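You operate a simulated robot arm through the tools that you are given. There is no shell and no other tool. Be economical: measure what you need, move in short steps, check, and stop when the job is done.

You are at the controls of a simulated two-armed robot. One attempt, no reset.

## Task
Open the soap drawer, take the blue soap pack from the inside of the soap drawer and leave it on top of the yellow soap carton two and shut the drawer again. Put the black stopper on the free stretch of the grey counter away in the washboard basin. Take the jug with the blue handle on the worktop of the grey counter and put it away on the stone ledge. Put the yellow sponge on the worktop of the grey counter away in the tub basin. Put the refill with the orange cap on the worktop of the grey counter away on the worktop of the white counter. Shut the stock drawer. Put the cream wool ball on the top of the dryer away on the worktop of the white counter. The order is free. Set down upright: jug with the blue handle, refill with the orange cap.

It is judged by the outcome, as a careful person would: the job done as asked, and still so three seconds after it is handed in. It fails if anything else is knocked over, pushed out of place, dropped, spilled or broken. Lids that push on must go on centred and level and be pressed home; caps that screw on are set level and turned clockwise until they are tight.

## Robot
Two 6-joint arms with two-finger parallel grippers on one trunk, on a base that drives. Base frame: it is fixed to the floor where the robot stands at the start and does not move with it; the origin is under the middle of the robot, x ahead of it, y to its left, z up; the surface under the hand at the start is at about z = 0.9. Readings come in m, rad, newtons and seconds.
The left shoulder is at the start at [-0.103, 0.177, 0.751], the right one opposite. With the tool pointing down near the work surface each hand reaches from about 0.1 to 0.64 m from the robot's upright axis, wherever it stands, measured 20 degrees to its own side. Places, roughly: black stopper (5x5x5 cm) [1.4, 2.4, 0.9]; blue soap pack [0.75, 0, 0.75]; cream wool ball (6x6x6 cm) [-5.1, -1.2, 1]; jug with the blue handle [1.5, 2.5, 1]; refill with the orange cap [0.75, 2.5, 1]; soap carton two [1.75, 2.75, 1]; soap drawer [0.7, 0, 0.8]; stock drawer [0.4, 0.4, 0.8]; stone ledge [-1.7, 1.6, 0.8]; tub basin (32x24 cm) [-1.96, 0.2, 0.68]; washboard basin [-1.6, -0.2, 0.7]; worktop of the white counter [2.6, 0.1, 0.9]; yellow sponge (8x6x5 cm) [2, 2.7, 0.9]. Payload 1.57 kg a hand.
The tool frame of a hand sits at the grasp point between the pads (the TCP): z along the fingers, y along the line on which they close. The tips reach 0.03 m beyond it. Largest opening 0.08 m; finger width 0.017, thickness 0.012; the body of the gripper, 0.04 by 0.082 m, starts 0.08 m behind the TCP.
Orientation is told as [roll, pitch, yaw] about the base's x, y, z axes, in that order, counted from this pose: with the fingers straight down and closing along the base's y, the tool's x points along the base's -x, its y along +y and its z along -z.

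## Interface
- The arms move only by the tool arm_command. It takes "left_commands", "right_commands" or both (then of equal length, played together; a hand with none holds still); each is a list of rows, each a list of 7 numbers: the shift along the tool's x, y, z in m, then the turn, a rotation vector about the tool's x, y, z in rad, then the opening, from 0 (shut) to 1 (fully open). In form: [[dx, dy, dz, rx, ry, rz, gripper], ...]. A call has 1 to 20 rows; each row shifts and turns the commanded pose from where the row before left it, along the tool's axes as they then stand. Rows are played at 5 a second. More than 0.05 m and 0.15 rad between two rows, or a gripper value outside its range, and nothing of the call is played. A pose out of reach is approached as far as the arm can. The call stops where the force on the tool passes 40 N (or 10 N more than at its start, if that is more) or the arm is blocked; 0.2 s more then pass. The fingers move at their own pace (about 0.072 m/s each) and stop on an object; they squeeze with about 20 N. The grip force told is the motor's: it shows also when the fingers shut on nothing. Time passes only in rows, and 0.2 s behind the last, so rows that do not move let the fingers close. It gives the time, the measured TCP pose, the force on the tool (base axes), the opening and the grip force at its end, in the units of the frame above (readings bear some noise), with the torque about the TCP (base axes, N m) and any sound that the robot's microphone picked up.
- Cameras (640 x 400 px; columns grow to the right, rows downward): "scene" is now at [0.0202, 0.0275, 1.4515]; the picture's right is [0.45, -0.90, 0.00], its down [-0.80, -0.40, -0.45] and it looks along [0.40, 0.20, -0.90] (base axes); focal length 258 px, centre (320, 200). "left" rides on the left gripper at [0.072, 0.007, -0.122] in its tool frame; the picture's right is [-0.09, 1.00, 0.00], its down [-0.84, -0.08, -0.54] and it looks along [-0.54, -0.05, 0.84] (tool axes); focal length 238 px, centre (320, 200). "right" rides on the right gripper at [0.072, -0.007, -0.122] in its tool frame; the picture's right is [0.09, 1.00, 0.00], its down [-0.84, 0.08, -0.54] and it looks along [-0.54, 0.05, 0.84] (tool axes); focal length 238 px, centre (320, 200).
- get_image(camera): a new picture of that camera. It takes no simulated time.
- raise_lower(by): slides the trunk up (or, below 0, down) by that many m; the arms and the scene camera ride with it, the base frame stays. It gives what a move gives, with no picture.
- roll_base(legs): drives the robot by 1 to 6 legs, each [ahead, left, turn to the left] in m, m and rad, along the robot's own axes; the way and the turn of a leg run together, so that a leg with both is an arc; at most 1.5 m and 3.142 rad a leg. The arms and the cameras ride along, it lands a little off, and it stops where it bumps. It gives what a move gives.
- head_to(pan, tilt): turns the head with the scene camera to pan (to the left, within 2.496 rad either way) and tilt (down, from -0.506 to 1.204), counted from straight ahead of the robot. It gives what a move gives.
- locate(camera, pixels): there is no depth. For up to 12 entries [column, row, z] of the newest picture of that camera ("zoom" is the newest enlarged one), the place [x, y] in the base frame at which the ray of that pixel passes the height z, good to about 0.002 m. It takes no simulated time.
- zoom(camera, box): a new picture of the part [left, top, right, bottom] of that camera's present view, enlarged. It takes no simulated time.
- hand_in(): hands the job in; it is judged then, once.

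Work in short steps. Measure before you move; look again where a grasp or a placing could have gone wrong, and mend it. You have 145 turns and 190 pictures in all, those below and enlarged ones among them. Open the grippers and draw the arms clear of the work before you hand the job in, unless the task says otherwise; then end with one line.

The tools are called as name(argument=value, ...) on one line, values as JSON. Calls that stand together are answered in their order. arm_command: Moves the arms, as the interface text tells. Its arguments: {"type":"object","properties":{"left_commands":{"type":"array"},"right_commands":{"type":"array"}},"required":[]} The other tools are called the same way: raise_lower (by) slides the trunk up or down; roll_base (legs) drives the base; head_to (pan, tilt) turns the head that bears the scene camera; get_image (camera) takes a picture; locate (camera, pixels) gives the place at which the rays of pixels pass given heights; zoom (camera, box) takes an enlarged picture of a part of a camera's view; hand_in () hands the job in.

At the start:

```text
time: 0.0
left_tcp_pos: [0.2979, 0.4246, 1.0295]
left_ee_rot: [0.0, -0.001, -0.001]
left_force: [0.2, 0.5, -0.4]
left_moment: [-0.02, -0.02, -0.06]
left_grip_width: 0.08
left_finger_force: 0.1
right_tcp_pos: [0.5159, 0.0601, 1.0503]
right_ee_rot: [0.0, -0.001, -0.001]
right_force: [-0.3, -1.1, -0.2]
right_moment: [0.01, -0.02, 0.03]
right_grip_width: 0.0799
right_finger_force: 0.0
trunk travel left (down, up): [-0.193, 0.135]
robot x, y, heading: [-0.0006, 0.0005, -0.0]
head pan, tilt: [0.461, 1.108]
```

scene: 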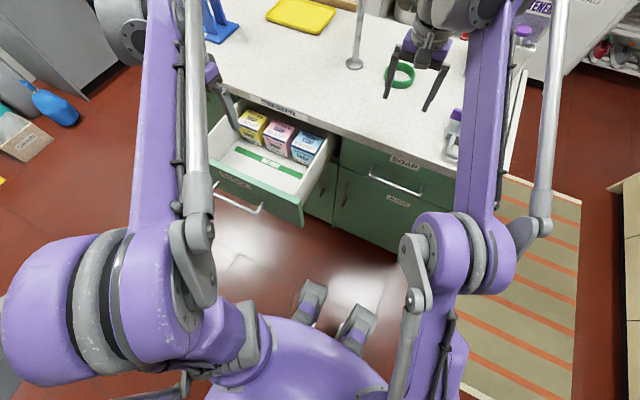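
right: 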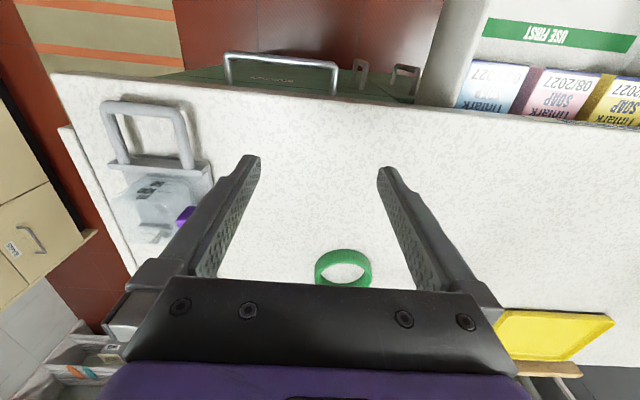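
left: 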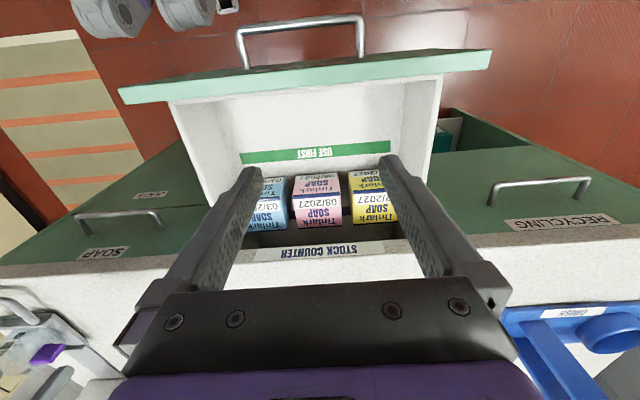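

The stock drawer stands open in front, and the soap drawer is shut to its right. I look around first to map the room.

head_to(pan=0, tilt=0.5)

get_image(camera="scene")

head_to(pan=1.1, tilt=0.4)

get_image(camera="scene")

head_to(pan=2.4, tilt=0.4)

get_image(camera="scene")

head_to(pan=-2.4, tilt=0.4)

get_image(camera="scene")

head_to(pan=-1.2, tilt=0.4)

get_image(camera="scene")

```text
time: 1.0
left_tcp_pos: [0.2988, 0.4253, 1.0293]
left_ee_rot: [0.0, 0.001, 0.0]
left_force: [0.1, 0.1, 0.1]
left_moment: [0.02, 0.0, -0.01]
left_grip_width: 0.08
left_finger_force: 0.1
right_tcp_pos: [0.5177, 0.0597, 1.0501]
right_ee_rot: [0.0, -0.001, 0.0]
right_force: [0.4, -0.1, -1.3]
right_moment: [-0.03, 0.03, 0.0]
right_grip_width: 0.0802
right_finger_force: 0.2
trunk travel left (down, up): [-0.193, 0.135]
robot x, y, heading: [-0.0009, -0.0019, -0.003]
head pan, tilt: [0.0, 0.499]
```

```text
186 pictures are left
```

scene: 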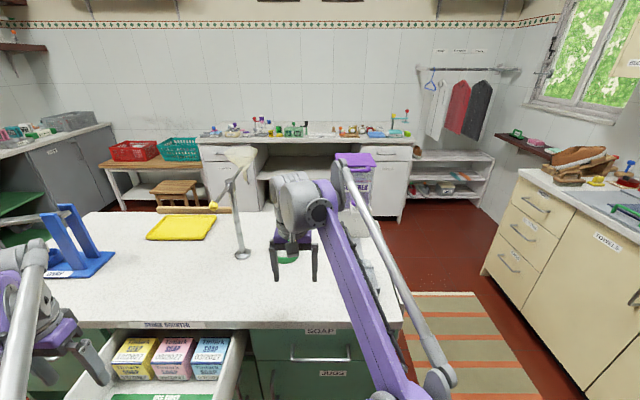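

```text
time: 2.3
left_tcp_pos: [0.2993, 0.4243, 1.0289]
left_ee_rot: [0.002, 0.0, -0.001]
left_force: [0.0, 0.6, 0.2]
left_moment: [0.02, 0.02, 0.01]
left_grip_width: 0.0801
left_finger_force: 0.0
right_tcp_pos: [0.5169, 0.0598, 1.0502]
right_ee_rot: [0.0, 0.0, 0.0]
right_force: [-0.2, -0.9, 0.7]
right_moment: [0.01, 0.01, 0.03]
right_grip_width: 0.0799
right_finger_force: 0.0
trunk travel left (down, up): [-0.193, 0.135]
robot x, y, heading: [0.0015, 0.0007, 0.001]
head pan, tilt: [1.1, 0.4]
```

```text
185 pictures are left
```

scene: 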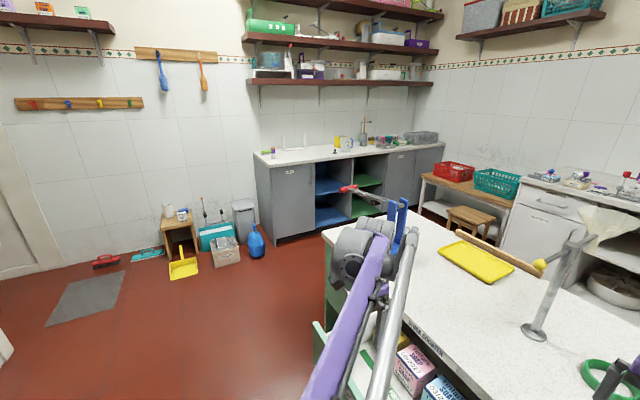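

```text
time: 3.8
left_tcp_pos: [0.2977, 0.4265, 1.0304]
left_ee_rot: [0.0, -0.001, 0.001]
left_force: [0.5, 0.7, 0.0]
left_moment: [-0.01, -0.01, 0.01]
left_grip_width: 0.0798
left_finger_force: 0.0
right_tcp_pos: [0.5169, 0.0592, 1.0502]
right_ee_rot: [0.0, -0.001, -0.001]
right_force: [0.9, -0.4, -0.5]
right_moment: [-0.04, 0.03, 0.02]
right_grip_width: 0.08
right_finger_force: 0.1
trunk travel left (down, up): [-0.193, 0.135]
robot x, y, heading: [-0.0023, 0.0007, 0.002]
head pan, tilt: [2.4, 0.4]
```

```text
184 pictures are left
```

scene: 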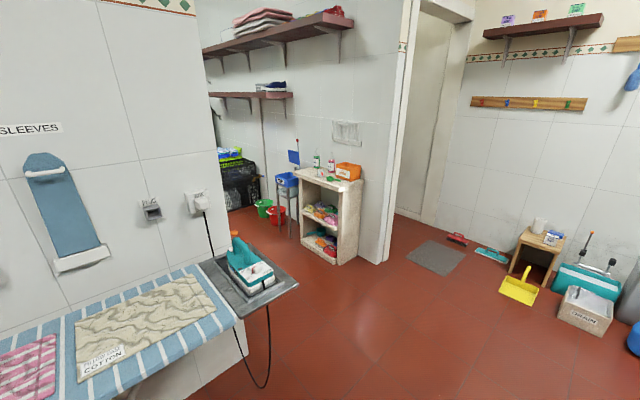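

```text
time: 7.6
left_tcp_pos: [0.298, 0.4256, 1.0286]
left_ee_rot: [0.0, 0.001, 0.0]
left_force: [-0.5, 0.0, 0.6]
left_moment: [-0.04, 0.0, 0.01]
left_grip_width: 0.0799
left_finger_force: 0.0
right_tcp_pos: [0.5166, 0.0608, 1.0504]
right_ee_rot: [-0.001, 0.0, -0.001]
right_force: [0.4, 0.4, 0.3]
right_moment: [0.02, 0.0, 0.01]
right_grip_width: 0.0802
right_finger_force: 0.0
trunk travel left (down, up): [-0.193, 0.135]
robot x, y, heading: [-0.0017, 0.0001, 0.001]
head pan, tilt: [-2.4, 0.4]
```

```text
183 pictures are left
```

scene: 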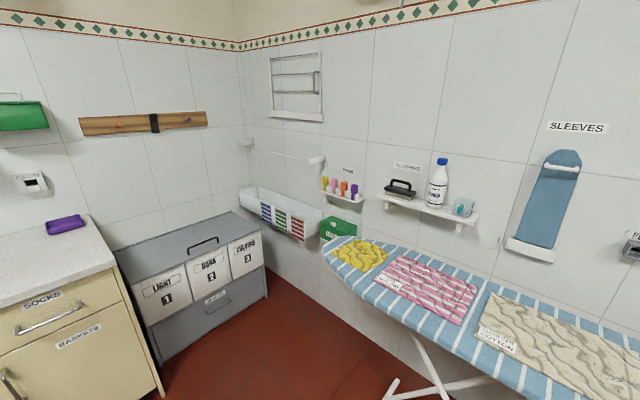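

```text
time: 9.0
left_tcp_pos: [0.2988, 0.4239, 1.0289]
left_ee_rot: [-0.001, -0.001, 0.001]
left_force: [0.0, 0.1, -0.3]
left_moment: [0.02, 0.0, -0.04]
left_grip_width: 0.0802
left_finger_force: 0.1
right_tcp_pos: [0.5163, 0.0597, 1.0521]
right_ee_rot: [-0.001, 0.0, 0.0]
right_force: [0.0, -0.2, 0.4]
right_moment: [0.01, -0.03, 0.03]
right_grip_width: 0.08
right_finger_force: 0.1
trunk travel left (down, up): [-0.193, 0.135]
robot x, y, heading: [-0.0023, 0.0023, 0.001]
head pan, tilt: [-1.201, 0.4]
```

```text
182 pictures are left
```

scene: 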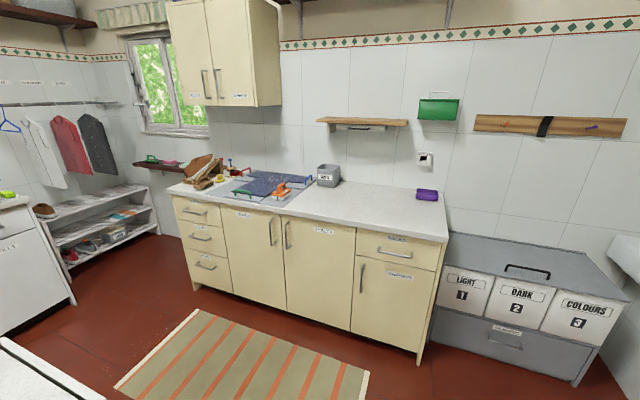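

I look down at the drawers.

head_to(pan=0.3, tilt=0.9)

get_image(camera="scene")

```text
time: 10.6
left_tcp_pos: [0.2987, 0.4242, 1.0284]
left_ee_rot: [0.001, 0.0, -0.001]
left_force: [0.2, 0.4, -0.9]
left_moment: [0.0, 0.03, -0.02]
left_grip_width: 0.0801
left_finger_force: 0.1
right_tcp_pos: [0.5166, 0.0601, 1.0511]
right_ee_rot: [0.0, -0.001, 0.0]
right_force: [0.4, -0.7, -0.3]
right_moment: [-0.01, -0.01, -0.02]
right_grip_width: 0.0802
right_finger_force: 0.1
trunk travel left (down, up): [-0.193, 0.135]
robot x, y, heading: [-0.0001, -0.0009, -0.001]
head pan, tilt: [0.3, 0.901]
```

```text
181 pictures are left
```

scene: 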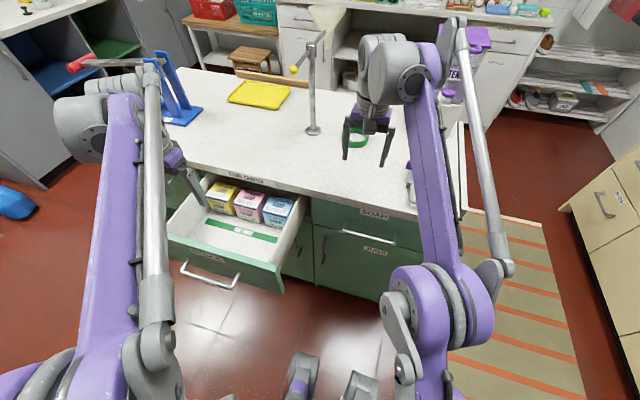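

Measure the counter edge, the stock drawer front (170,238)-(282,268) and the soap handle (345,233)-(397,243).

locate(camera="scene", pixels=[[310, 195, 0.9], [430, 217, 0.9], [200, 166, 0.9], [170, 235, 0.83], [282, 268, 0.83], [283, 293, 0.72], [182, 266, 0.77], [237, 287, 0.77], [345, 233, 0.77], [397, 243, 0.77], [345, 233, 0.8], [397, 243, 0.8]])

zoom(camera="scene", box=[160, 160, 420, 322])

zoom(camera="left", box=[60, 0, 540, 300])

```text
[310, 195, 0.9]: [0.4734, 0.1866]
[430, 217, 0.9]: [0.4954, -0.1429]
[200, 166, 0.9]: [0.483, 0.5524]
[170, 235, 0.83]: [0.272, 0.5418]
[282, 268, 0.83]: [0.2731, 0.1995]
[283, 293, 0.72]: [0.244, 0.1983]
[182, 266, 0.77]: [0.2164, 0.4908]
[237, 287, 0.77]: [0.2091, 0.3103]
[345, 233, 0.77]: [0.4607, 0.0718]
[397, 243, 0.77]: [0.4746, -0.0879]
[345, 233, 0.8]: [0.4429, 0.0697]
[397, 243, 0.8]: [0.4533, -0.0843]
```

```text
2.46 times, centred on (290, 241) of scene
```

zoom: 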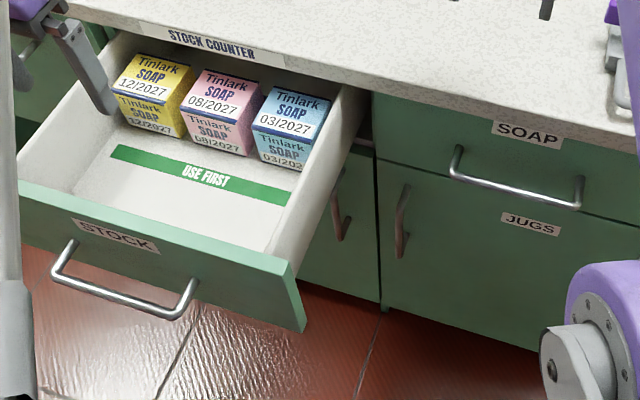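

```text
1.33 times, centred on (300, 150) of left
```

zoom: 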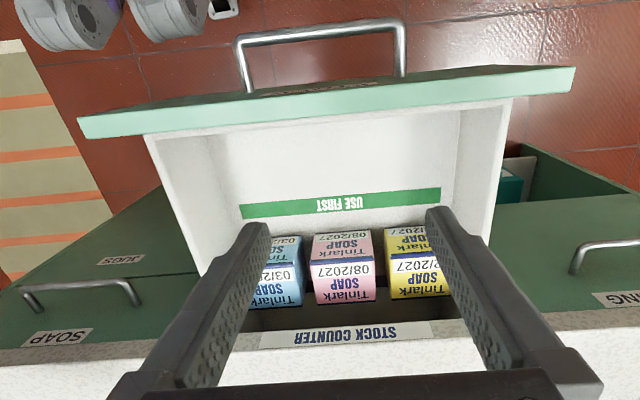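

Stock front face is at x≈0.26 with its handle at x≈0.21, z≈0.77. I bring the left hand, fingers shut, to x=0.14 in front of the handle at that height.

arm_command(left_commands=[[0.05, -0.01, 0, 0, 0, 0, 0], [0.05, -0.01, 0, 0, 0, 0, 0], [0.05, -0.005, 0, 0, 0, 0, 0], [0.01, 0, 0.04, 0, 0, 0, 0], [0, 0, 0.05, 0, 0, 0, 0], [0, 0, 0.05, 0, 0, 0, 0], [0, 0, 0.05, 0, 0, 0, 0], [0, 0, 0.05, 0, 0, 0, 0], [0, 0, 0.025, 0, 0, 0, 0]])

get_image(camera="left")

get_image(camera="scene")

```text
refused: row 1 steps farther than a row can; nothing moved
```

```text
178 pictures are left
```

left: 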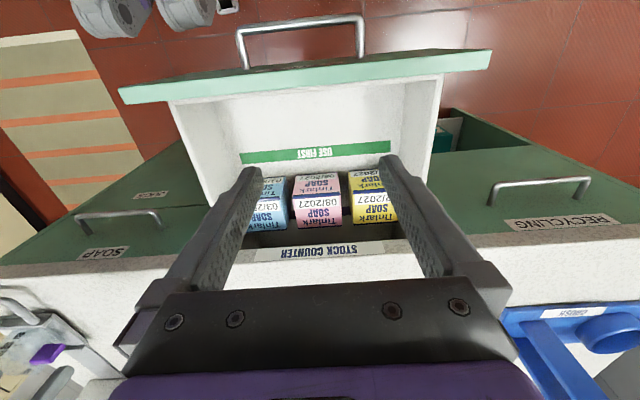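

```text
177 pictures are left
```

scene: 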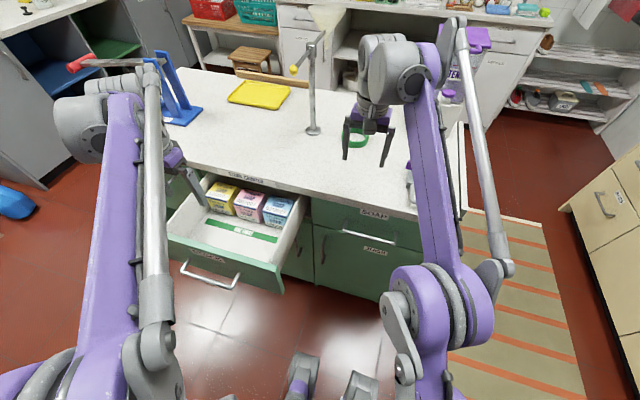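

Row lengths must stay under 0.05 in total; I resend in smaller rows.

arm_command(left_commands=[[0.048, -0.008, 0, 0, 0, 0, 0], [0.048, -0.008, 0, 0, 0, 0, 0], [0.048, -0.008, 0, 0, 0, 0, 0], [0.01, 0, 0.04, 0, 0, 0, 0], [0, 0, 0.048, 0, 0, 0, 0], [0, 0, 0.048, 0, 0, 0, 0], [0, 0, 0.048, 0, 0, 0, 0], [0, 0, 0.048, 0, 0, 0, 0], [0, 0, 0.03, 0, 0, 0, 0]])

get_image(camera="scene")

```text
time: 12.6
left_tcp_pos: [0.1439, 0.4025, 0.763]
left_ee_rot: [-0.001, -0.001, 0.001]
left_force: [0.0, 0.7, -0.6]
left_moment: [0.04, 0.02, 0.01]
left_grip_width: 0.0
left_finger_force: 19.7
right_tcp_pos: [0.5176, 0.0603, 1.0497]
right_ee_rot: [0.001, 0.0, -0.001]
right_force: [-0.1, -0.4, 0.1]
right_moment: [-0.04, 0.01, 0.02]
right_grip_width: 0.0801
right_finger_force: 0.1
trunk travel left (down, up): [-0.193, 0.135]
robot x, y, heading: [0.0023, 0.0017, -0.002]
head pan, tilt: [0.3, 0.901]
```

```text
176 pictures are left
```

scene: 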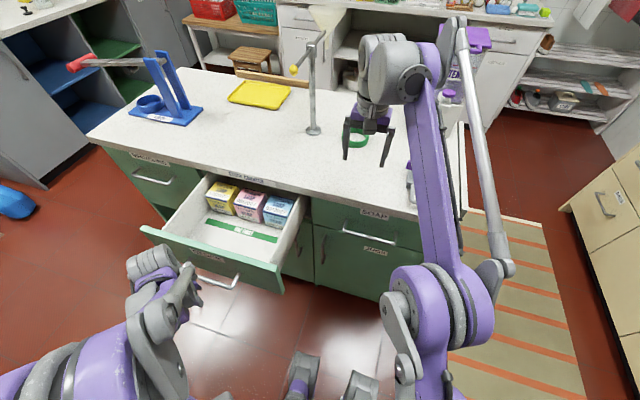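

The hand stands in front of the handle. I push it in (tool −x); the move will stop by force when the drawer seats.

arm_command(left_commands=[[-0.03, 0, 0, 0, 0, 0, 0], [-0.03, 0, 0, 0, 0, 0, 0], [-0.03, 0, 0, 0, 0, 0, 0], [-0.03, 0, 0, 0, 0, 0, 0], [-0.03, 0, 0, 0, 0, 0, 0], [-0.03, 0, 0, 0, 0, 0, 0], [-0.03, 0, 0, 0, 0, 0, 0], [-0.02, 0, 0, 0, 0, 0, 0], [-0.015, 0, 0, 0, 0, 0, 0], [-0.01, 0, 0, 0, 0, 0, 0], [-0.01, 0, 0, 0, 0, 0, 0], [-0.01, 0, 0, 0, 0, 0, 0], [-0.01, 0, 0, 0, 0, 0, 0]])

get_image(camera="scene")

```text
time: 15.4
left_tcp_pos: [0.4307, 0.4008, 0.7664]
left_ee_rot: [-0.001, -0.001, 0.0]
left_force: [-0.3, 0.5, 0.3]
left_moment: [0.01, 0.02, 0.0]
left_grip_width: 0.0
left_finger_force: 20.1
right_tcp_pos: [0.5168, 0.0595, 1.0499]
right_ee_rot: [0.0, 0.0, 0.0]
right_force: [0.0, 0.1, -0.7]
right_moment: [0.0, -0.03, 0.0]
right_grip_width: 0.0799
right_finger_force: 0.0
trunk travel left (down, up): [-0.193, 0.135]
robot x, y, heading: [0.002, 0.0018, 0.002]
head pan, tilt: [0.3, 0.901]
```

```text
175 pictures are left
```

scene: 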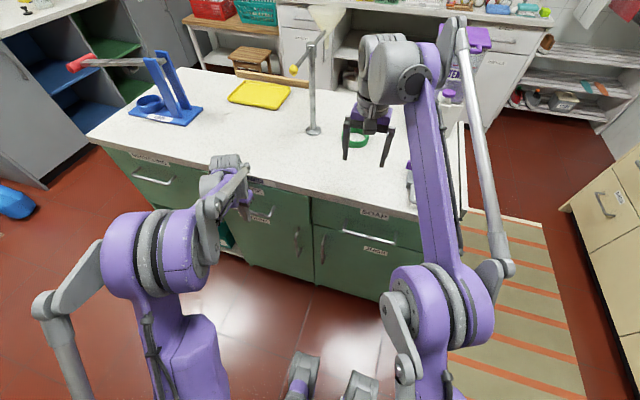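

The drawer looks shut or nearly so, with no force felt. I push a little further to feel the stop.

arm_command(left_commands=[[-0.008, 0, 0, 0, 0, 0, 0], [-0.008, 0, 0, 0, 0, 0, 0], [-0.008, 0, 0, 0, 0, 0, 0], [-0.008, 0, 0, 0, 0, 0, 0]])

zoom(camera="scene", box=[120, 120, 440, 320])

get_image(camera="left")

```text
time: 16.4
left_tcp_pos: [0.452, 0.4004, 0.7658]
left_ee_rot: [0.0, 0.008, -0.001]
left_force: [-18.1, -2.5, 3.9]
left_moment: [0.16, -2.23, -0.4]
left_grip_width: 0.0
left_finger_force: 20.8
right_tcp_pos: [0.5153, 0.0601, 1.0512]
right_ee_rot: [0.0, 0.0, 0.003]
right_force: [0.5, -0.2, -0.4]
right_moment: [-0.03, 0.03, 0.02]
right_grip_width: 0.0799
right_finger_force: 0.0
trunk travel left (down, up): [-0.193, 0.135]
robot x, y, heading: [-0.0017, 0.0007, 0.006]
head pan, tilt: [0.3, 0.901]
stopped in row 4 (left hand): the force on the tool passed its limit at 52 N (the readings are from after the stop); the commanded pose is now the measured one
```

```text
2.00 times, centred on (280, 220) of scene
```

zoom: 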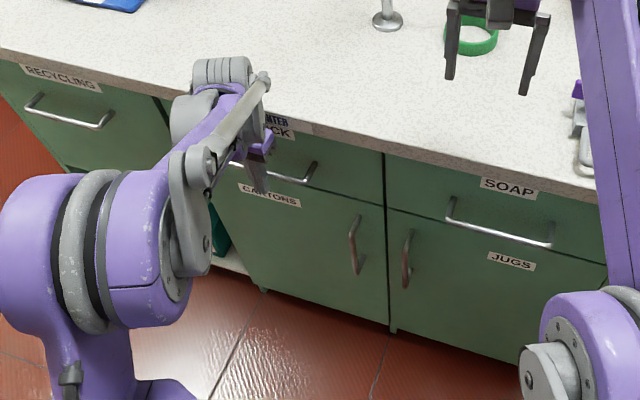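

```text
173 pictures are left
```

left: 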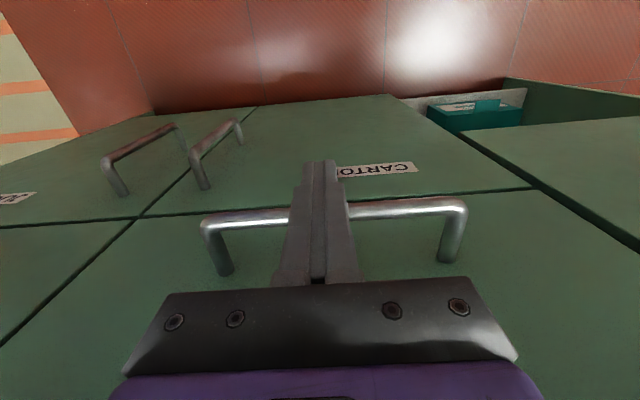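

Stop felt at 52 N: the stock drawer is shut. I withdraw the left hand, and turn the right hand so its fingers close in the x–z plane, tilted forward, for the soap handle at about [0.465, 0, 0.765].

arm_command(left_commands=[[0.04, 0, 0, 0, 0, 0, 0], [0.04, 0, 0, 0, 0, 0, 0], [0.04, 0, 0, 0, 0, 0, 0], [0.04, 0, 0, 0, 0, 0, 0], [0, 0, -0.045, 0, 0, 0, 0], [0, 0, -0.045, 0, 0, 0, 0], [0, 0, -0.045, 0, 0, 0, 0], [0, 0, -0.045, 0, 0, 0, 0], [0, 0, -0.045, 0, 0, 0, 0], [0, 0, -0.045, 0, 0, 0, 0.5], [0, 0, 0, 0, 0, 0, 1], [0, 0, 0, 0, 0, 0, 1], [0, 0, 0, 0, 0, 0, 1], [0, 0, 0, 0, 0, 0, 1], [0, 0, 0, 0, 0, 0, 1], [0, 0, 0, 0, 0, 0, 1], [0, 0, 0, 0, 0, 0, 1]], right_commands=[[0.035, -0.01, 0, 0, 0, 0, 1], [0.035, -0.01, 0, 0, 0, 0, 1], [0.035, -0.01, 0, 0, 0, 0, 1], [0.035, -0.01, 0, 0, 0, 0, 1], [0.035, -0.01, 0, 0, 0, 0, 1], [0.035, -0.01, 0, 0, 0, 0, 1], [0, 0, 0, 0, 0, 0.143, 1], [0, 0, 0, 0, 0, 0.143, 1], [0, 0, 0, 0, 0, 0.143, 1], [0, 0, 0, 0, 0, 0.143, 1], [0, 0, 0, 0, 0, 0.143, 1], [0, 0, 0, 0, 0, 0.143, 1], [0, 0, 0, 0, 0, 0.143, 1], [0, 0, 0, 0, 0, 0.143, 1], [0, 0, 0, 0, 0, 0.143, 1], [0, 0, 0, 0, 0, 0.143, 1], [0, 0, 0, 0, 0, 0.141, 1]])

roll_base(legs=[[-0.15, 0, 0]])

arm_command(right_commands=[[0, 0, 0, -0.14, 0, 0, 1], [0, 0, 0, -0.14, 0, 0, 1], [0, 0, 0, -0.14, 0, 0, 1], [0, 0, 0, -0.14, 0, 0, 1], [0, 0, 0, -0.14, 0, 0, 1], [0, 0, 0, -0.14, 0, 0, 1], [0, 0, 0, 0, 0, 0, 1]])

get_image(camera="scene")

get_image(camera="right")

```text
time: 20.0
left_tcp_pos: [0.2948, 0.4, 1.0342]
left_ee_rot: [0.001, 0.006, -0.001]
left_force: [-0.3, 0.5, 0.5]
left_moment: [-0.01, -0.01, 0.03]
left_grip_width: 0.08
left_finger_force: 0.1
right_tcp_pos: [0.3073, 0.0006, 1.0486]
right_ee_rot: [0.001, 0.001, -1.571]
right_force: [0.1, 0.2, 0.2]
right_moment: [-0.01, -0.02, -0.01]
right_grip_width: 0.0796
right_finger_force: 0.1
trunk travel left (down, up): [-0.193, 0.135]
robot x, y, heading: [0.0004, -0.0021, 0.001]
head pan, tilt: [0.3, 0.901]
```

```text
time: 21.4
left_tcp_pos: [0.1478, 0.4, 1.0348]
left_ee_rot: [-0.001, 0.007, 0.0]
left_force: [0.2, -0.5, 0.3]
left_moment: [-0.02, 0.0, -0.01]
left_grip_width: 0.0799
left_finger_force: 0.1
right_tcp_pos: [0.1584, 0.0004, 1.0496]
right_ee_rot: [0.001, 0.0, -1.569]
right_force: [0.4, 0.2, 1.2]
right_moment: [-0.02, -0.03, 0.02]
right_grip_width: 0.0798
right_finger_force: 0.1
trunk travel left (down, up): [-0.193, 0.135]
robot x, y, heading: [-0.1463, -0.0029, 0.002]
head pan, tilt: [0.3, 0.901]
```

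```text
time: 22.9
left_tcp_pos: [0.1483, 0.3999, 1.0342]
left_ee_rot: [0.001, 0.008, 0.0]
left_force: [0.4, -0.3, -0.5]
left_moment: [-0.02, 0.01, 0.01]
left_grip_width: 0.0801
left_finger_force: 0.0
right_tcp_pos: [0.16, 0.0003, 1.0499]
right_ee_rot: [0.84, -0.002, -1.569]
right_force: [0.1, -1.0, 0.4]
right_moment: [0.0, -0.01, 0.03]
right_grip_width: 0.0802
right_finger_force: 0.0
trunk travel left (down, up): [-0.193, 0.135]
robot x, y, heading: [-0.1472, -0.0001, 0.006]
head pan, tilt: [0.3, 0.901]
```

```text
172 pictures are left
```

scene: 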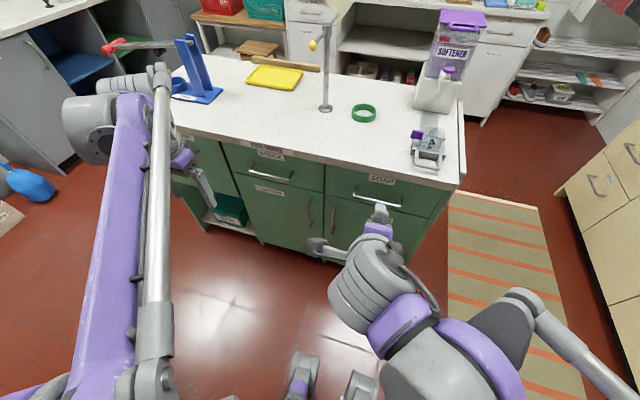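

```text
171 pictures are left
```

right: 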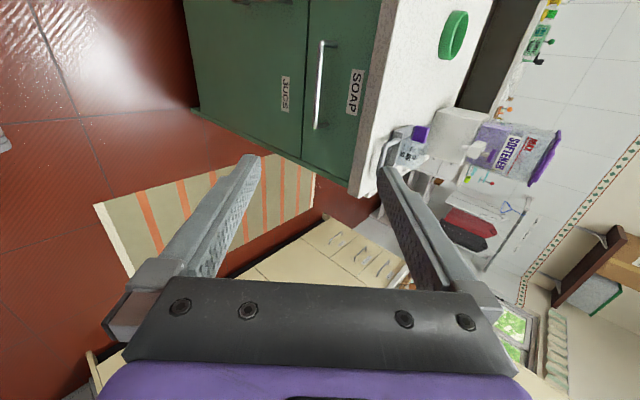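

The hand is turned (fingers forward-down). I triangulate the soap bar from the scene view (355,197)-(401,206) and the right view (317,128)-(323,42).

locate(camera="scene", pixels=[[356, 197, 0.74], [401, 206, 0.74], [356, 197, 0.77], [401, 206, 0.77], [356, 197, 0.8], [401, 206, 0.8], [325, 165, 0.9], [443, 189, 0.9]])

locate(camera="right", pixels=[[316, 128, 0.74], [323, 42, 0.74], [316, 128, 0.77], [323, 42, 0.77], [316, 128, 0.8], [323, 42, 0.8]])

zoom(camera="scene", box=[300, 140, 480, 252])

```text
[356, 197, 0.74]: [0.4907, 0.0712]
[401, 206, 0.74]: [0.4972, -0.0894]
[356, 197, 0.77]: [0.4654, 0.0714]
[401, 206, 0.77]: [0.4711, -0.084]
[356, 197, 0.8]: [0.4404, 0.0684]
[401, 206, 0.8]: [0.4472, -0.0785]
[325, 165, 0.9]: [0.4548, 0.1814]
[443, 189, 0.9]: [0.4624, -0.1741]
```

```text
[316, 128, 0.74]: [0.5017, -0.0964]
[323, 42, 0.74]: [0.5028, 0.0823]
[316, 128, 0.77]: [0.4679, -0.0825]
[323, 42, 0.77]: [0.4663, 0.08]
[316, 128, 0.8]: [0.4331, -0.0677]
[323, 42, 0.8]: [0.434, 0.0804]
```

```text
3.56 times, centred on (390, 196) of scene
```

zoom: 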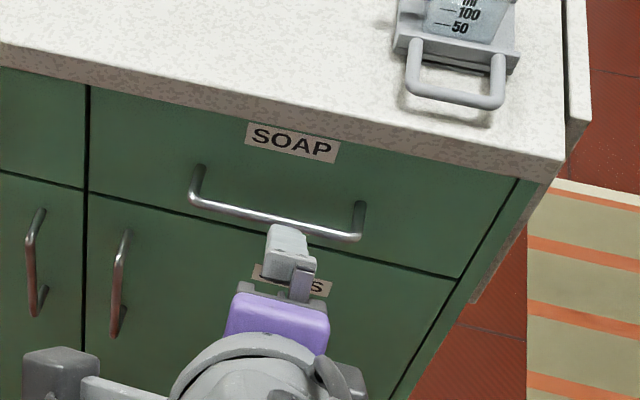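

Both rays agree: bar at about [0.467, -0.003, 0.77], almost straight ahead along the fingers (0.40 m). I advance 0.33 m with the gripper part open.

arm_command(right_commands=[[0, 0, 0.045, 0, 0, 0, 0.5], [0, 0, 0.045, 0, 0, 0, 0.5], [0, 0, 0.045, 0, 0, 0, 0.5], [0, -0.004, 0.045, 0, 0, 0, 0.5], [0, 0, 0.045, 0, 0, 0, 0.5], [0, 0, 0.045, 0, 0, 0, 0.5], [0, 0, 0.045, 0, 0, 0, 0.5], [0, 0, 0.02, 0, 0, 0, 0.5]])

get_image(camera="right")

```text
time: 24.8
left_tcp_pos: [0.1483, 0.4007, 1.0327]
left_ee_rot: [-0.001, 0.006, 0.0]
left_force: [-0.3, 0.0, -0.1]
left_moment: [0.01, 0.01, -0.04]
left_grip_width: 0.08
left_finger_force: 0.1
right_tcp_pos: [0.4034, -0.0018, 0.8232]
right_ee_rot: [0.839, 0.0, -1.569]
right_force: [0.6, 0.2, 0.3]
right_moment: [-0.02, 0.01, 0.02]
right_grip_width: 0.0398
right_finger_force: 0.1
trunk travel left (down, up): [-0.193, 0.135]
robot x, y, heading: [-0.15, -0.0044, -0.001]
head pan, tilt: [0.3, 0.901]
```

```text
169 pictures are left
```

right: 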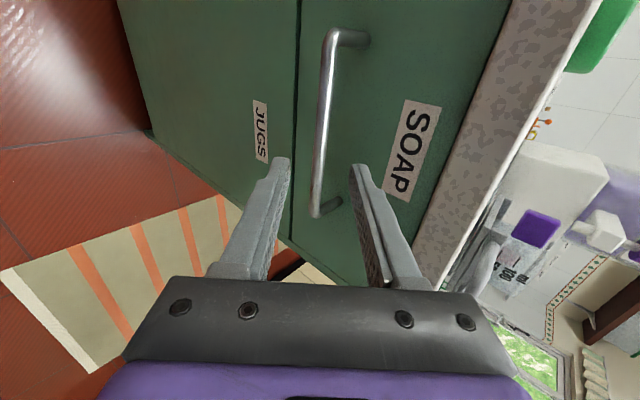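

The bar is centred between the fingers. I advance the remaining 0.07 m and close on it.

arm_command(right_commands=[[0, 0, 0.03, 0, 0, 0, 0.45], [0, 0, 0.03, 0, 0, 0, 0.45], [0, 0, 0.013, 0, 0, 0, 0.45], [0, 0, 0, 0, 0, 0, 0], [0, 0, 0, 0, 0, 0, 0]])

get_image(camera="right")

```text
time: 25.9
left_tcp_pos: [0.1479, 0.4002, 1.0333]
left_ee_rot: [-0.001, 0.008, -0.002]
left_force: [0.0, 0.5, 0.5]
left_moment: [0.0, 0.04, 0.0]
left_grip_width: 0.0801
left_finger_force: 0.0
right_tcp_pos: [0.4589, -0.0008, 0.7733]
right_ee_rot: [0.837, 0.0, -1.571]
right_force: [-13.0, 0.8, -20.8]
right_moment: [0.17, 0.24, 0.11]
right_grip_width: 0.0122
right_finger_force: 28.9
trunk travel left (down, up): [-0.193, 0.135]
robot x, y, heading: [-0.149, -0.0024, 0.008]
head pan, tilt: [0.3, 0.901]
```

```text
168 pictures are left
```

right: 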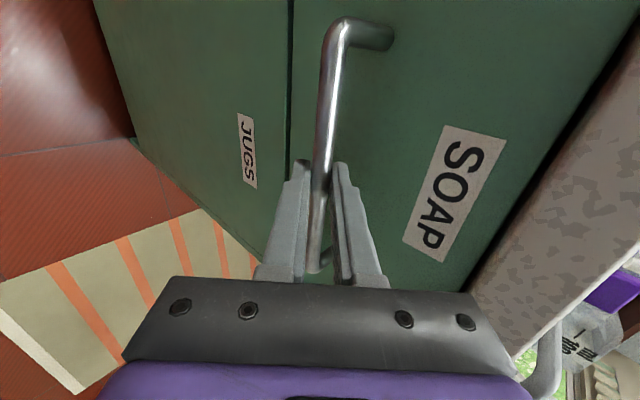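

Bar held (width 0.012). I pull straight back along −x by 0.28 m.

arm_command(right_commands=[[0, -0.003, 0, 0, 0, 0, 0], [0, -0.0134, -0.0149, 0, 0, 0, 0], [0, -0.02, -0.0224, 0, 0, 0, 0], [0, -0.02, -0.0224, 0, 0, 0, 0], [0, -0.02, -0.0224, 0, 0, 0, 0], [0, -0.02, -0.0224, 0, 0, 0, 0], [0, -0.02, -0.0224, 0, 0, 0, 0], [0, -0.02, -0.0224, 0, 0, 0, 0], [0, -0.02, -0.0224, 0, 0, 0, 0], [0, -0.02, -0.0224, 0, 0, 0, 0], [0, -0.0134, -0.0149, 0, 0, 0, 0]])

get_image(camera="scene")

```text
time: 28.4
left_tcp_pos: [0.1479, 0.3989, 1.0334]
left_ee_rot: [0.0, 0.008, 0.0]
left_force: [-0.2, 0.2, 0.6]
left_moment: [0.0, 0.01, -0.01]
left_grip_width: 0.0798
left_finger_force: 0.0
right_tcp_pos: [0.1755, -0.0007, 0.7744]
right_ee_rot: [0.841, 0.0, -1.569]
right_force: [-1.5, -2.3, 5.6]
right_moment: [0.15, -0.06, 0.04]
right_grip_width: 0.0117
right_finger_force: 28.7
trunk travel left (down, up): [-0.193, 0.135]
robot x, y, heading: [-0.1472, 0.0019, 0.005]
head pan, tilt: [0.3, 0.901]
```

```text
167 pictures are left
```

scene: 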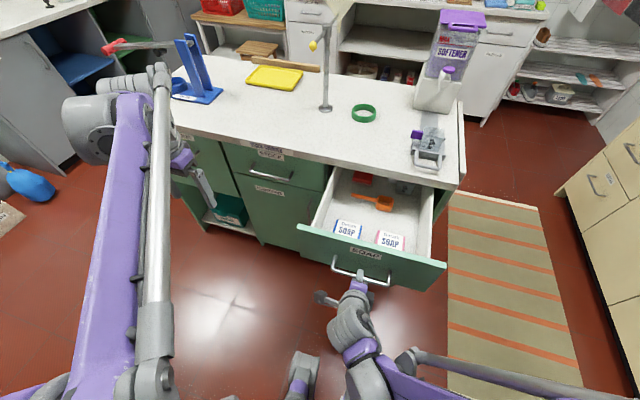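

The drawer is open with two packs near its front at (347,230) and (390,240). I zoom in.

zoom(camera="scene", box=[290, 160, 450, 290])

```text
3.08 times, centred on (370, 225) of scene
```

zoom: 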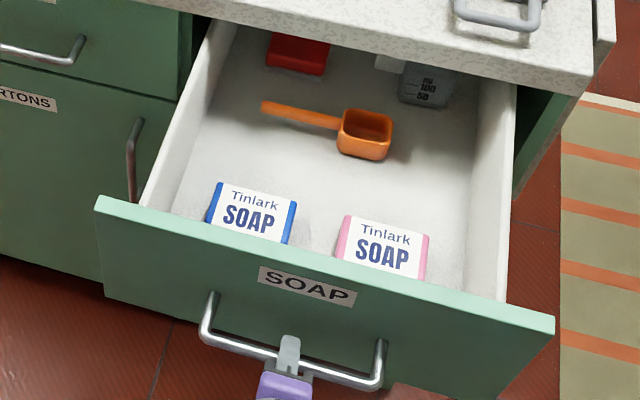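

The blue-edged pack is the left one. I release and back the right hand off, and locate the blue pack.

arm_command(right_commands=[[0, 0, 0, 0, 0, 0, 0.5], [0, 0, 0, 0, 0, 0, 0.5], [0, 0, -0.04, 0, 0, 0, 0.5], [0, 0, -0.04, 0, 0, 0, 0.5]])

locate(camera="scene", pixels=[[347, 230, 0.74], [347, 230, 0.77], [347, 230, 0.8], [332, 225, 0.77], [364, 235, 0.77]])

get_image(camera="scene")

```text
time: 29.4
left_tcp_pos: [0.1462, 0.3993, 1.034]
left_ee_rot: [0.001, 0.008, 0.0]
left_force: [0.3, 0.3, 0.2]
left_moment: [0.03, -0.01, -0.02]
left_grip_width: 0.0798
left_finger_force: 0.0
right_tcp_pos: [0.1161, -0.001, 0.8267]
right_ee_rot: [0.842, 0.0, -1.57]
right_force: [0.7, 0.7, 0.2]
right_moment: [-0.01, 0.02, -0.01]
right_grip_width: 0.04
right_finger_force: 0.0
trunk travel left (down, up): [-0.193, 0.135]
robot x, y, heading: [-0.149, -0.0018, -0.002]
head pan, tilt: [0.3, 0.901]
```

```text
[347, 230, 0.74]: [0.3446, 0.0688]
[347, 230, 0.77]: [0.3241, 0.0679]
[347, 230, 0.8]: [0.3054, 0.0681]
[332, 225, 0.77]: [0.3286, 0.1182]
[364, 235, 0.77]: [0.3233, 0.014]
```

```text
165 pictures are left
```

scene: 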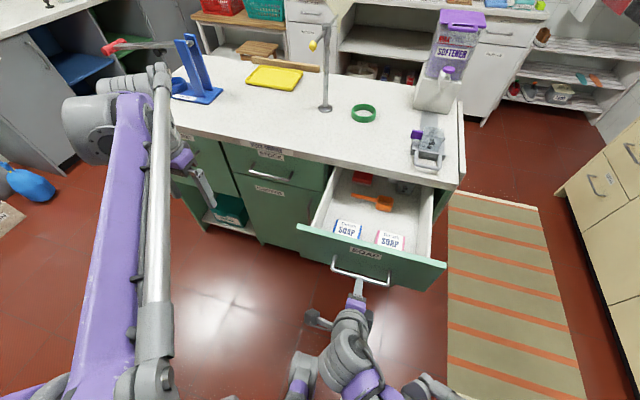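

I move the right hand aside to the right, then bring the left hand over the pack.

arm_command(right_commands=[[-0.045, 0, 0, 0, 0, 0, 0.5], [-0.045, 0, 0, 0, 0, 0, 0.5], [-0.045, 0, 0, 0, 0, 0, 0.5], [-0.045, 0, 0, 0, 0, 0, 0.5], [-0.045, 0, 0, 0, 0, 0, 0.5], [-0.045, 0, 0, 0, 0, 0, 0.5]])

arm_command(left_commands=[[-0.022, -0.042, 0, 0, 0, 0, 1], [-0.022, -0.042, 0, 0, 0, 0, 1], [-0.022, -0.042, 0, 0, 0, 0, 1], [-0.022, -0.042, 0, 0, 0, 0, 1], [-0.022, -0.042, 0, 0, 0, 0, 1], [-0.022, -0.042, 0, 0, 0, 0, 1], [-0.022, -0.042, 0, 0, 0, 0, 1], [-0.022, -0.036, 0.01, 0, 0, 0, 1], [0, 0, 0.04, 0, 0, 0, 1], [0, 0, 0.04, 0, 0, 0, 1]])

get_image(camera="left")

get_image(camera="scene")

```text
time: 30.8
left_tcp_pos: [0.1487, 0.3992, 1.0331]
left_ee_rot: [0.0, 0.009, 0.001]
left_force: [0.8, 1.0, 0.3]
left_moment: [0.0, 0.02, 0.02]
left_grip_width: 0.0803
left_finger_force: 0.1
right_tcp_pos: [0.121, -0.2694, 0.8257]
right_ee_rot: [0.84, 0.001, -1.57]
right_force: [-0.1, 0.0, -0.3]
right_moment: [0.01, 0.02, -0.04]
right_grip_width: 0.04
right_finger_force: 0.0
trunk travel left (down, up): [-0.193, 0.135]
robot x, y, heading: [-0.1471, -0.0039, 0.001]
head pan, tilt: [0.3, 0.901]
```

```text
time: 33.0
left_tcp_pos: [0.3244, 0.0707, 0.9439]
left_ee_rot: [0.0, 0.006, 0.002]
left_force: [0.0, 1.0, -0.7]
left_moment: [-0.03, -0.01, 0.01]
left_grip_width: 0.08
left_finger_force: 0.1
right_tcp_pos: [0.1194, -0.2691, 0.8262]
right_ee_rot: [0.841, 0.001, -1.568]
right_force: [-0.5, 0.2, -0.2]
right_moment: [0.0, 0.0, 0.02]
right_grip_width: 0.0401
right_finger_force: 0.2
trunk travel left (down, up): [-0.193, 0.135]
robot x, y, heading: [-0.1506, 0.0032, 0.003]
head pan, tilt: [0.3, 0.901]
```

```text
164 pictures are left
```

left: 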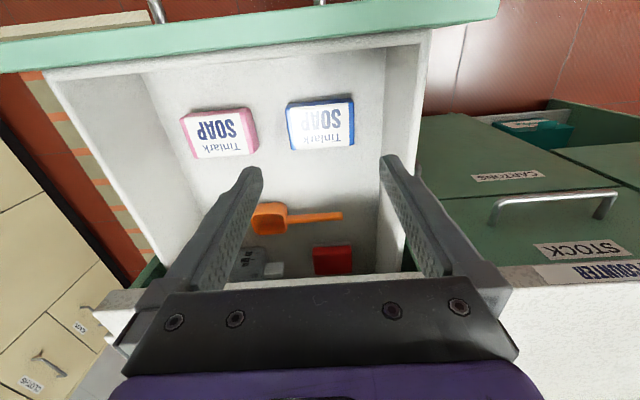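

```text
163 pictures are left
```

scene: 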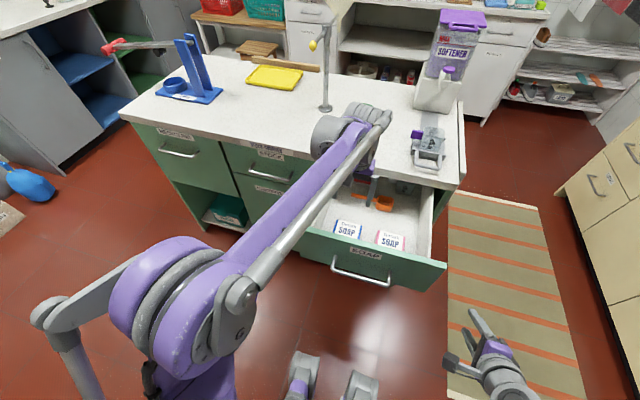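

Triangulate the pack from the left view: top face corners (287,104),(352,98),(355,146),(291,150).

locate(camera="left", pixels=[[321, 124, 0.74], [321, 124, 0.77], [321, 124, 0.72], [288, 105, 0.74], [351, 99, 0.74], [354, 145, 0.74], [291, 149, 0.74], [321, 124, 0.7]])

locate(camera="scene", pixels=[[347, 230, 0.7], [347, 230, 0.72], [347, 230, 0.74]])

zoom(camera="left", box=[160, 70, 400, 220])

```text
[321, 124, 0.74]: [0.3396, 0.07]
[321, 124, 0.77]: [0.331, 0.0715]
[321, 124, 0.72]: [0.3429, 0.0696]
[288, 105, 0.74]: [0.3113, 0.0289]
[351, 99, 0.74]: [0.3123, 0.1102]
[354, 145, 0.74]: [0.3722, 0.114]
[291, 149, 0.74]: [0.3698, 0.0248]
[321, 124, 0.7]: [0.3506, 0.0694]
```

```text
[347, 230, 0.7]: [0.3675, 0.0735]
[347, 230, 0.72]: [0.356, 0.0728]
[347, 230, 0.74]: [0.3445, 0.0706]
```

```text
2.67 times, centred on (280, 145) of left
```

zoom: 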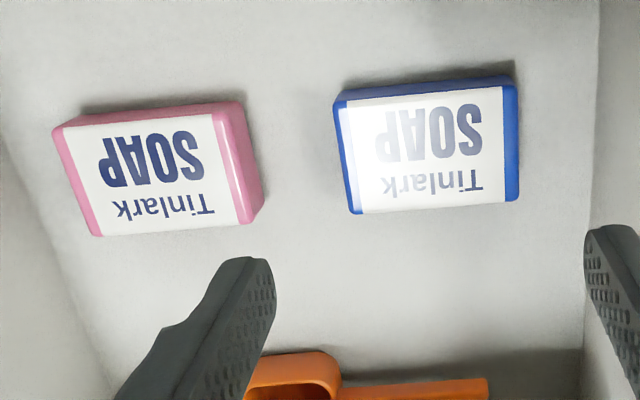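

Pack centre ≈ [0.341, 0.070], top z≈0.752, 8 cm along y and 5.8 cm along x. I yaw the left gripper 90° so it closes along x, and centre above it.

arm_command(left_commands=[[-0.017, 0, 0, 0, 0, -0.143, 1], [0, 0, 0, 0, 0, -0.143, 1], [0, 0, 0, 0, 0, -0.143, 1], [0, 0, 0, 0, 0, -0.143, 1], [0, 0, 0, 0, 0, -0.143, 1], [0, 0, 0, 0, 0, -0.143, 1], [0, 0, 0, 0, 0, -0.143, 1], [0, 0, 0, 0, 0, -0.143, 1], [0, 0, 0, 0, 0, -0.143, 1], [0, 0, 0, 0, 0, -0.143, 1], [0, 0, 0, 0, 0, -0.141, 1], [0, 0, 0.045, 0, 0, 0, 1], [0, 0, 0.045, 0, 0, 0, 1], [0, 0, 0.03, 0, 0, 0, 1]])

get_image(camera="left")

get_image(camera="scene")

```text
time: 36.0
left_tcp_pos: [0.3414, 0.0721, 0.8221]
left_ee_rot: [0.006, 0.0, 1.569]
left_force: [-0.1, -0.8, -0.5]
left_moment: [-0.01, 0.04, -0.01]
left_grip_width: 0.0802
left_finger_force: 0.1
right_tcp_pos: [0.1202, -0.2692, 0.8251]
right_ee_rot: [0.84, 0.001, -1.568]
right_force: [-0.4, -0.1, 0.4]
right_moment: [-0.01, 0.02, 0.0]
right_grip_width: 0.0402
right_finger_force: 0.0
trunk travel left (down, up): [-0.193, 0.135]
robot x, y, heading: [-0.149, 0.0001, 0.003]
head pan, tilt: [0.3, 0.901]
```

```text
161 pictures are left
```

left: 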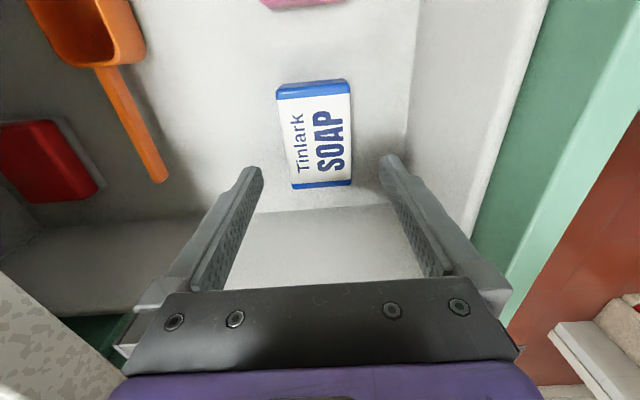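

```text
160 pictures are left
```

scene: 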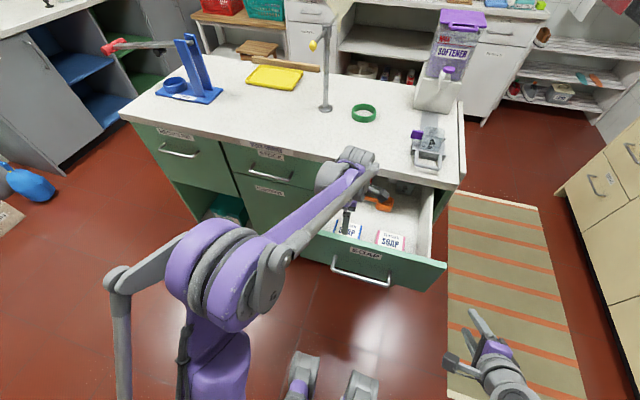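

Check the pack's place from this nearer view (top face (278,97),(350,92),(351,182),(291,185)).

locate(camera="left", pixels=[[317, 138, 0.755], [317, 138, 0.74], [317, 138, 0.72], [278, 97, 0.74], [350, 92, 0.74], [351, 182, 0.74], [291, 185, 0.74], [280, 87, 0.72], [345, 80, 0.72]])

```text
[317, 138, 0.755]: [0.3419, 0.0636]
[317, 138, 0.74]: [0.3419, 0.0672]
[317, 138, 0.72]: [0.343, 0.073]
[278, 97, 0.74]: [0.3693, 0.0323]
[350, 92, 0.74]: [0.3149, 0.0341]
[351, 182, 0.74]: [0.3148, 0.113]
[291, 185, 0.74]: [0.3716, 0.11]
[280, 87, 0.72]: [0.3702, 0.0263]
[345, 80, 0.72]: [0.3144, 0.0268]
```

Top is at about z=0.735. I descend to TCP z≈0.745 and close.

arm_command(left_commands=[[0, -0.001, 0.04, 0, 0, 0, 1], [0, 0, 0.03, 0, 0, 0, 1], [0, 0, 0.008, 0, 0, 0, 1], [0, 0, 0, 0, 0, 0, 0], [0, 0, 0, 0, 0, 0, 0], [0, 0, 0, 0, 0, 0, 0]])

get_image(camera="left")

```text
time: 37.0
left_tcp_pos: [0.3392, 0.0681, 0.7452]
left_ee_rot: [0.004, 0.001, 1.571]
left_force: [0.7, 2.0, 29.4]
left_moment: [-0.07, -1.05, 0.01]
left_grip_width: 0.0579
left_finger_force: 20.5
right_tcp_pos: [0.1194, -0.2686, 0.8246]
right_ee_rot: [0.843, 0.001, -1.57]
right_force: [0.2, 0.4, 0.1]
right_moment: [-0.01, 0.04, -0.01]
right_grip_width: 0.04
right_finger_force: 0.0
trunk travel left (down, up): [-0.193, 0.135]
robot x, y, heading: [-0.1477, -0.0002, -0.001]
head pan, tilt: [0.3, 0.901]
stopped in row 5 (left hand): the force on the tool passed its limit at 42 N (the readings are from after the stop); the commanded pose is now the measured one
```

```text
159 pictures are left
```

left: 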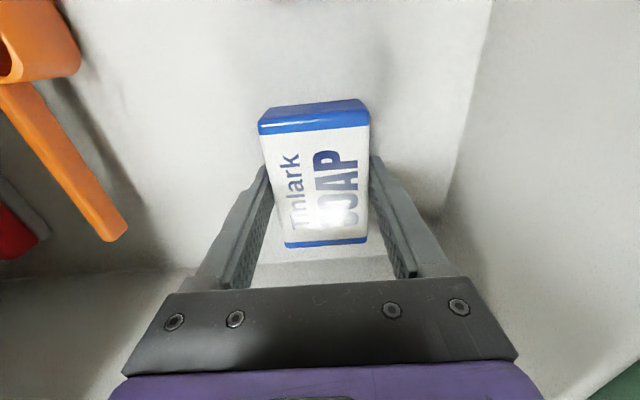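

The pack is gripped (width 0.058). I lift it straight up.

arm_command(left_commands=[[0, 0, -0.01, 0, 0, 0, 0], [0, 0, -0.02, 0, 0, 0, 0], [0, 0, -0.04, 0, 0, 0, 0], [0, 0, -0.04, 0, 0, 0, 0], [0, 0, -0.045, 0, 0, 0, 0], [0, 0, -0.045, 0, 0, 0, 0], [0, 0, -0.045, 0, 0, 0, 0], [0, 0, -0.045, 0, 0, 0, 0]])

get_image(camera="left")

get_image(camera="scene")

```text
time: 38.9
left_tcp_pos: [0.34, 0.0689, 1.0388]
left_ee_rot: [0.008, -0.001, 1.572]
left_force: [0.0, 0.2, -0.7]
left_moment: [-0.01, 0.0, -0.01]
left_grip_width: 0.0577
left_finger_force: 20.2
right_tcp_pos: [0.1201, -0.2695, 0.8247]
right_ee_rot: [0.838, -0.001, -1.568]
right_force: [0.2, -0.1, -0.7]
right_moment: [0.0, 0.0, 0.0]
right_grip_width: 0.0398
right_finger_force: 0.1
trunk travel left (down, up): [-0.193, 0.135]
robot x, y, heading: [-0.1473, 0.0001, -0.0]
head pan, tilt: [0.3, 0.901]
```

```text
158 pictures are left
```

left: 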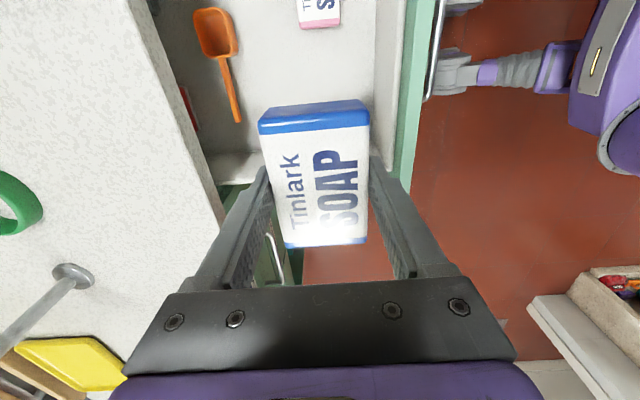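

```text
157 pictures are left
```

scene: 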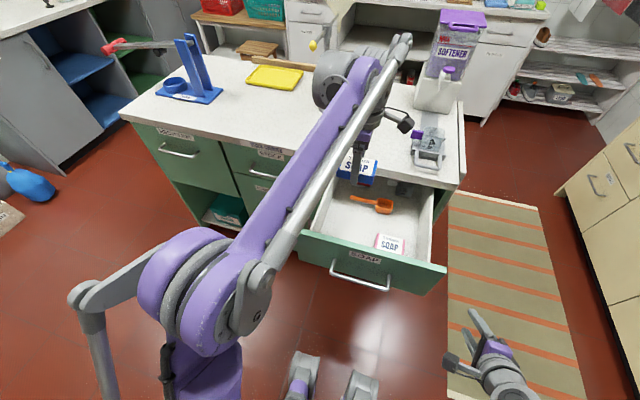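

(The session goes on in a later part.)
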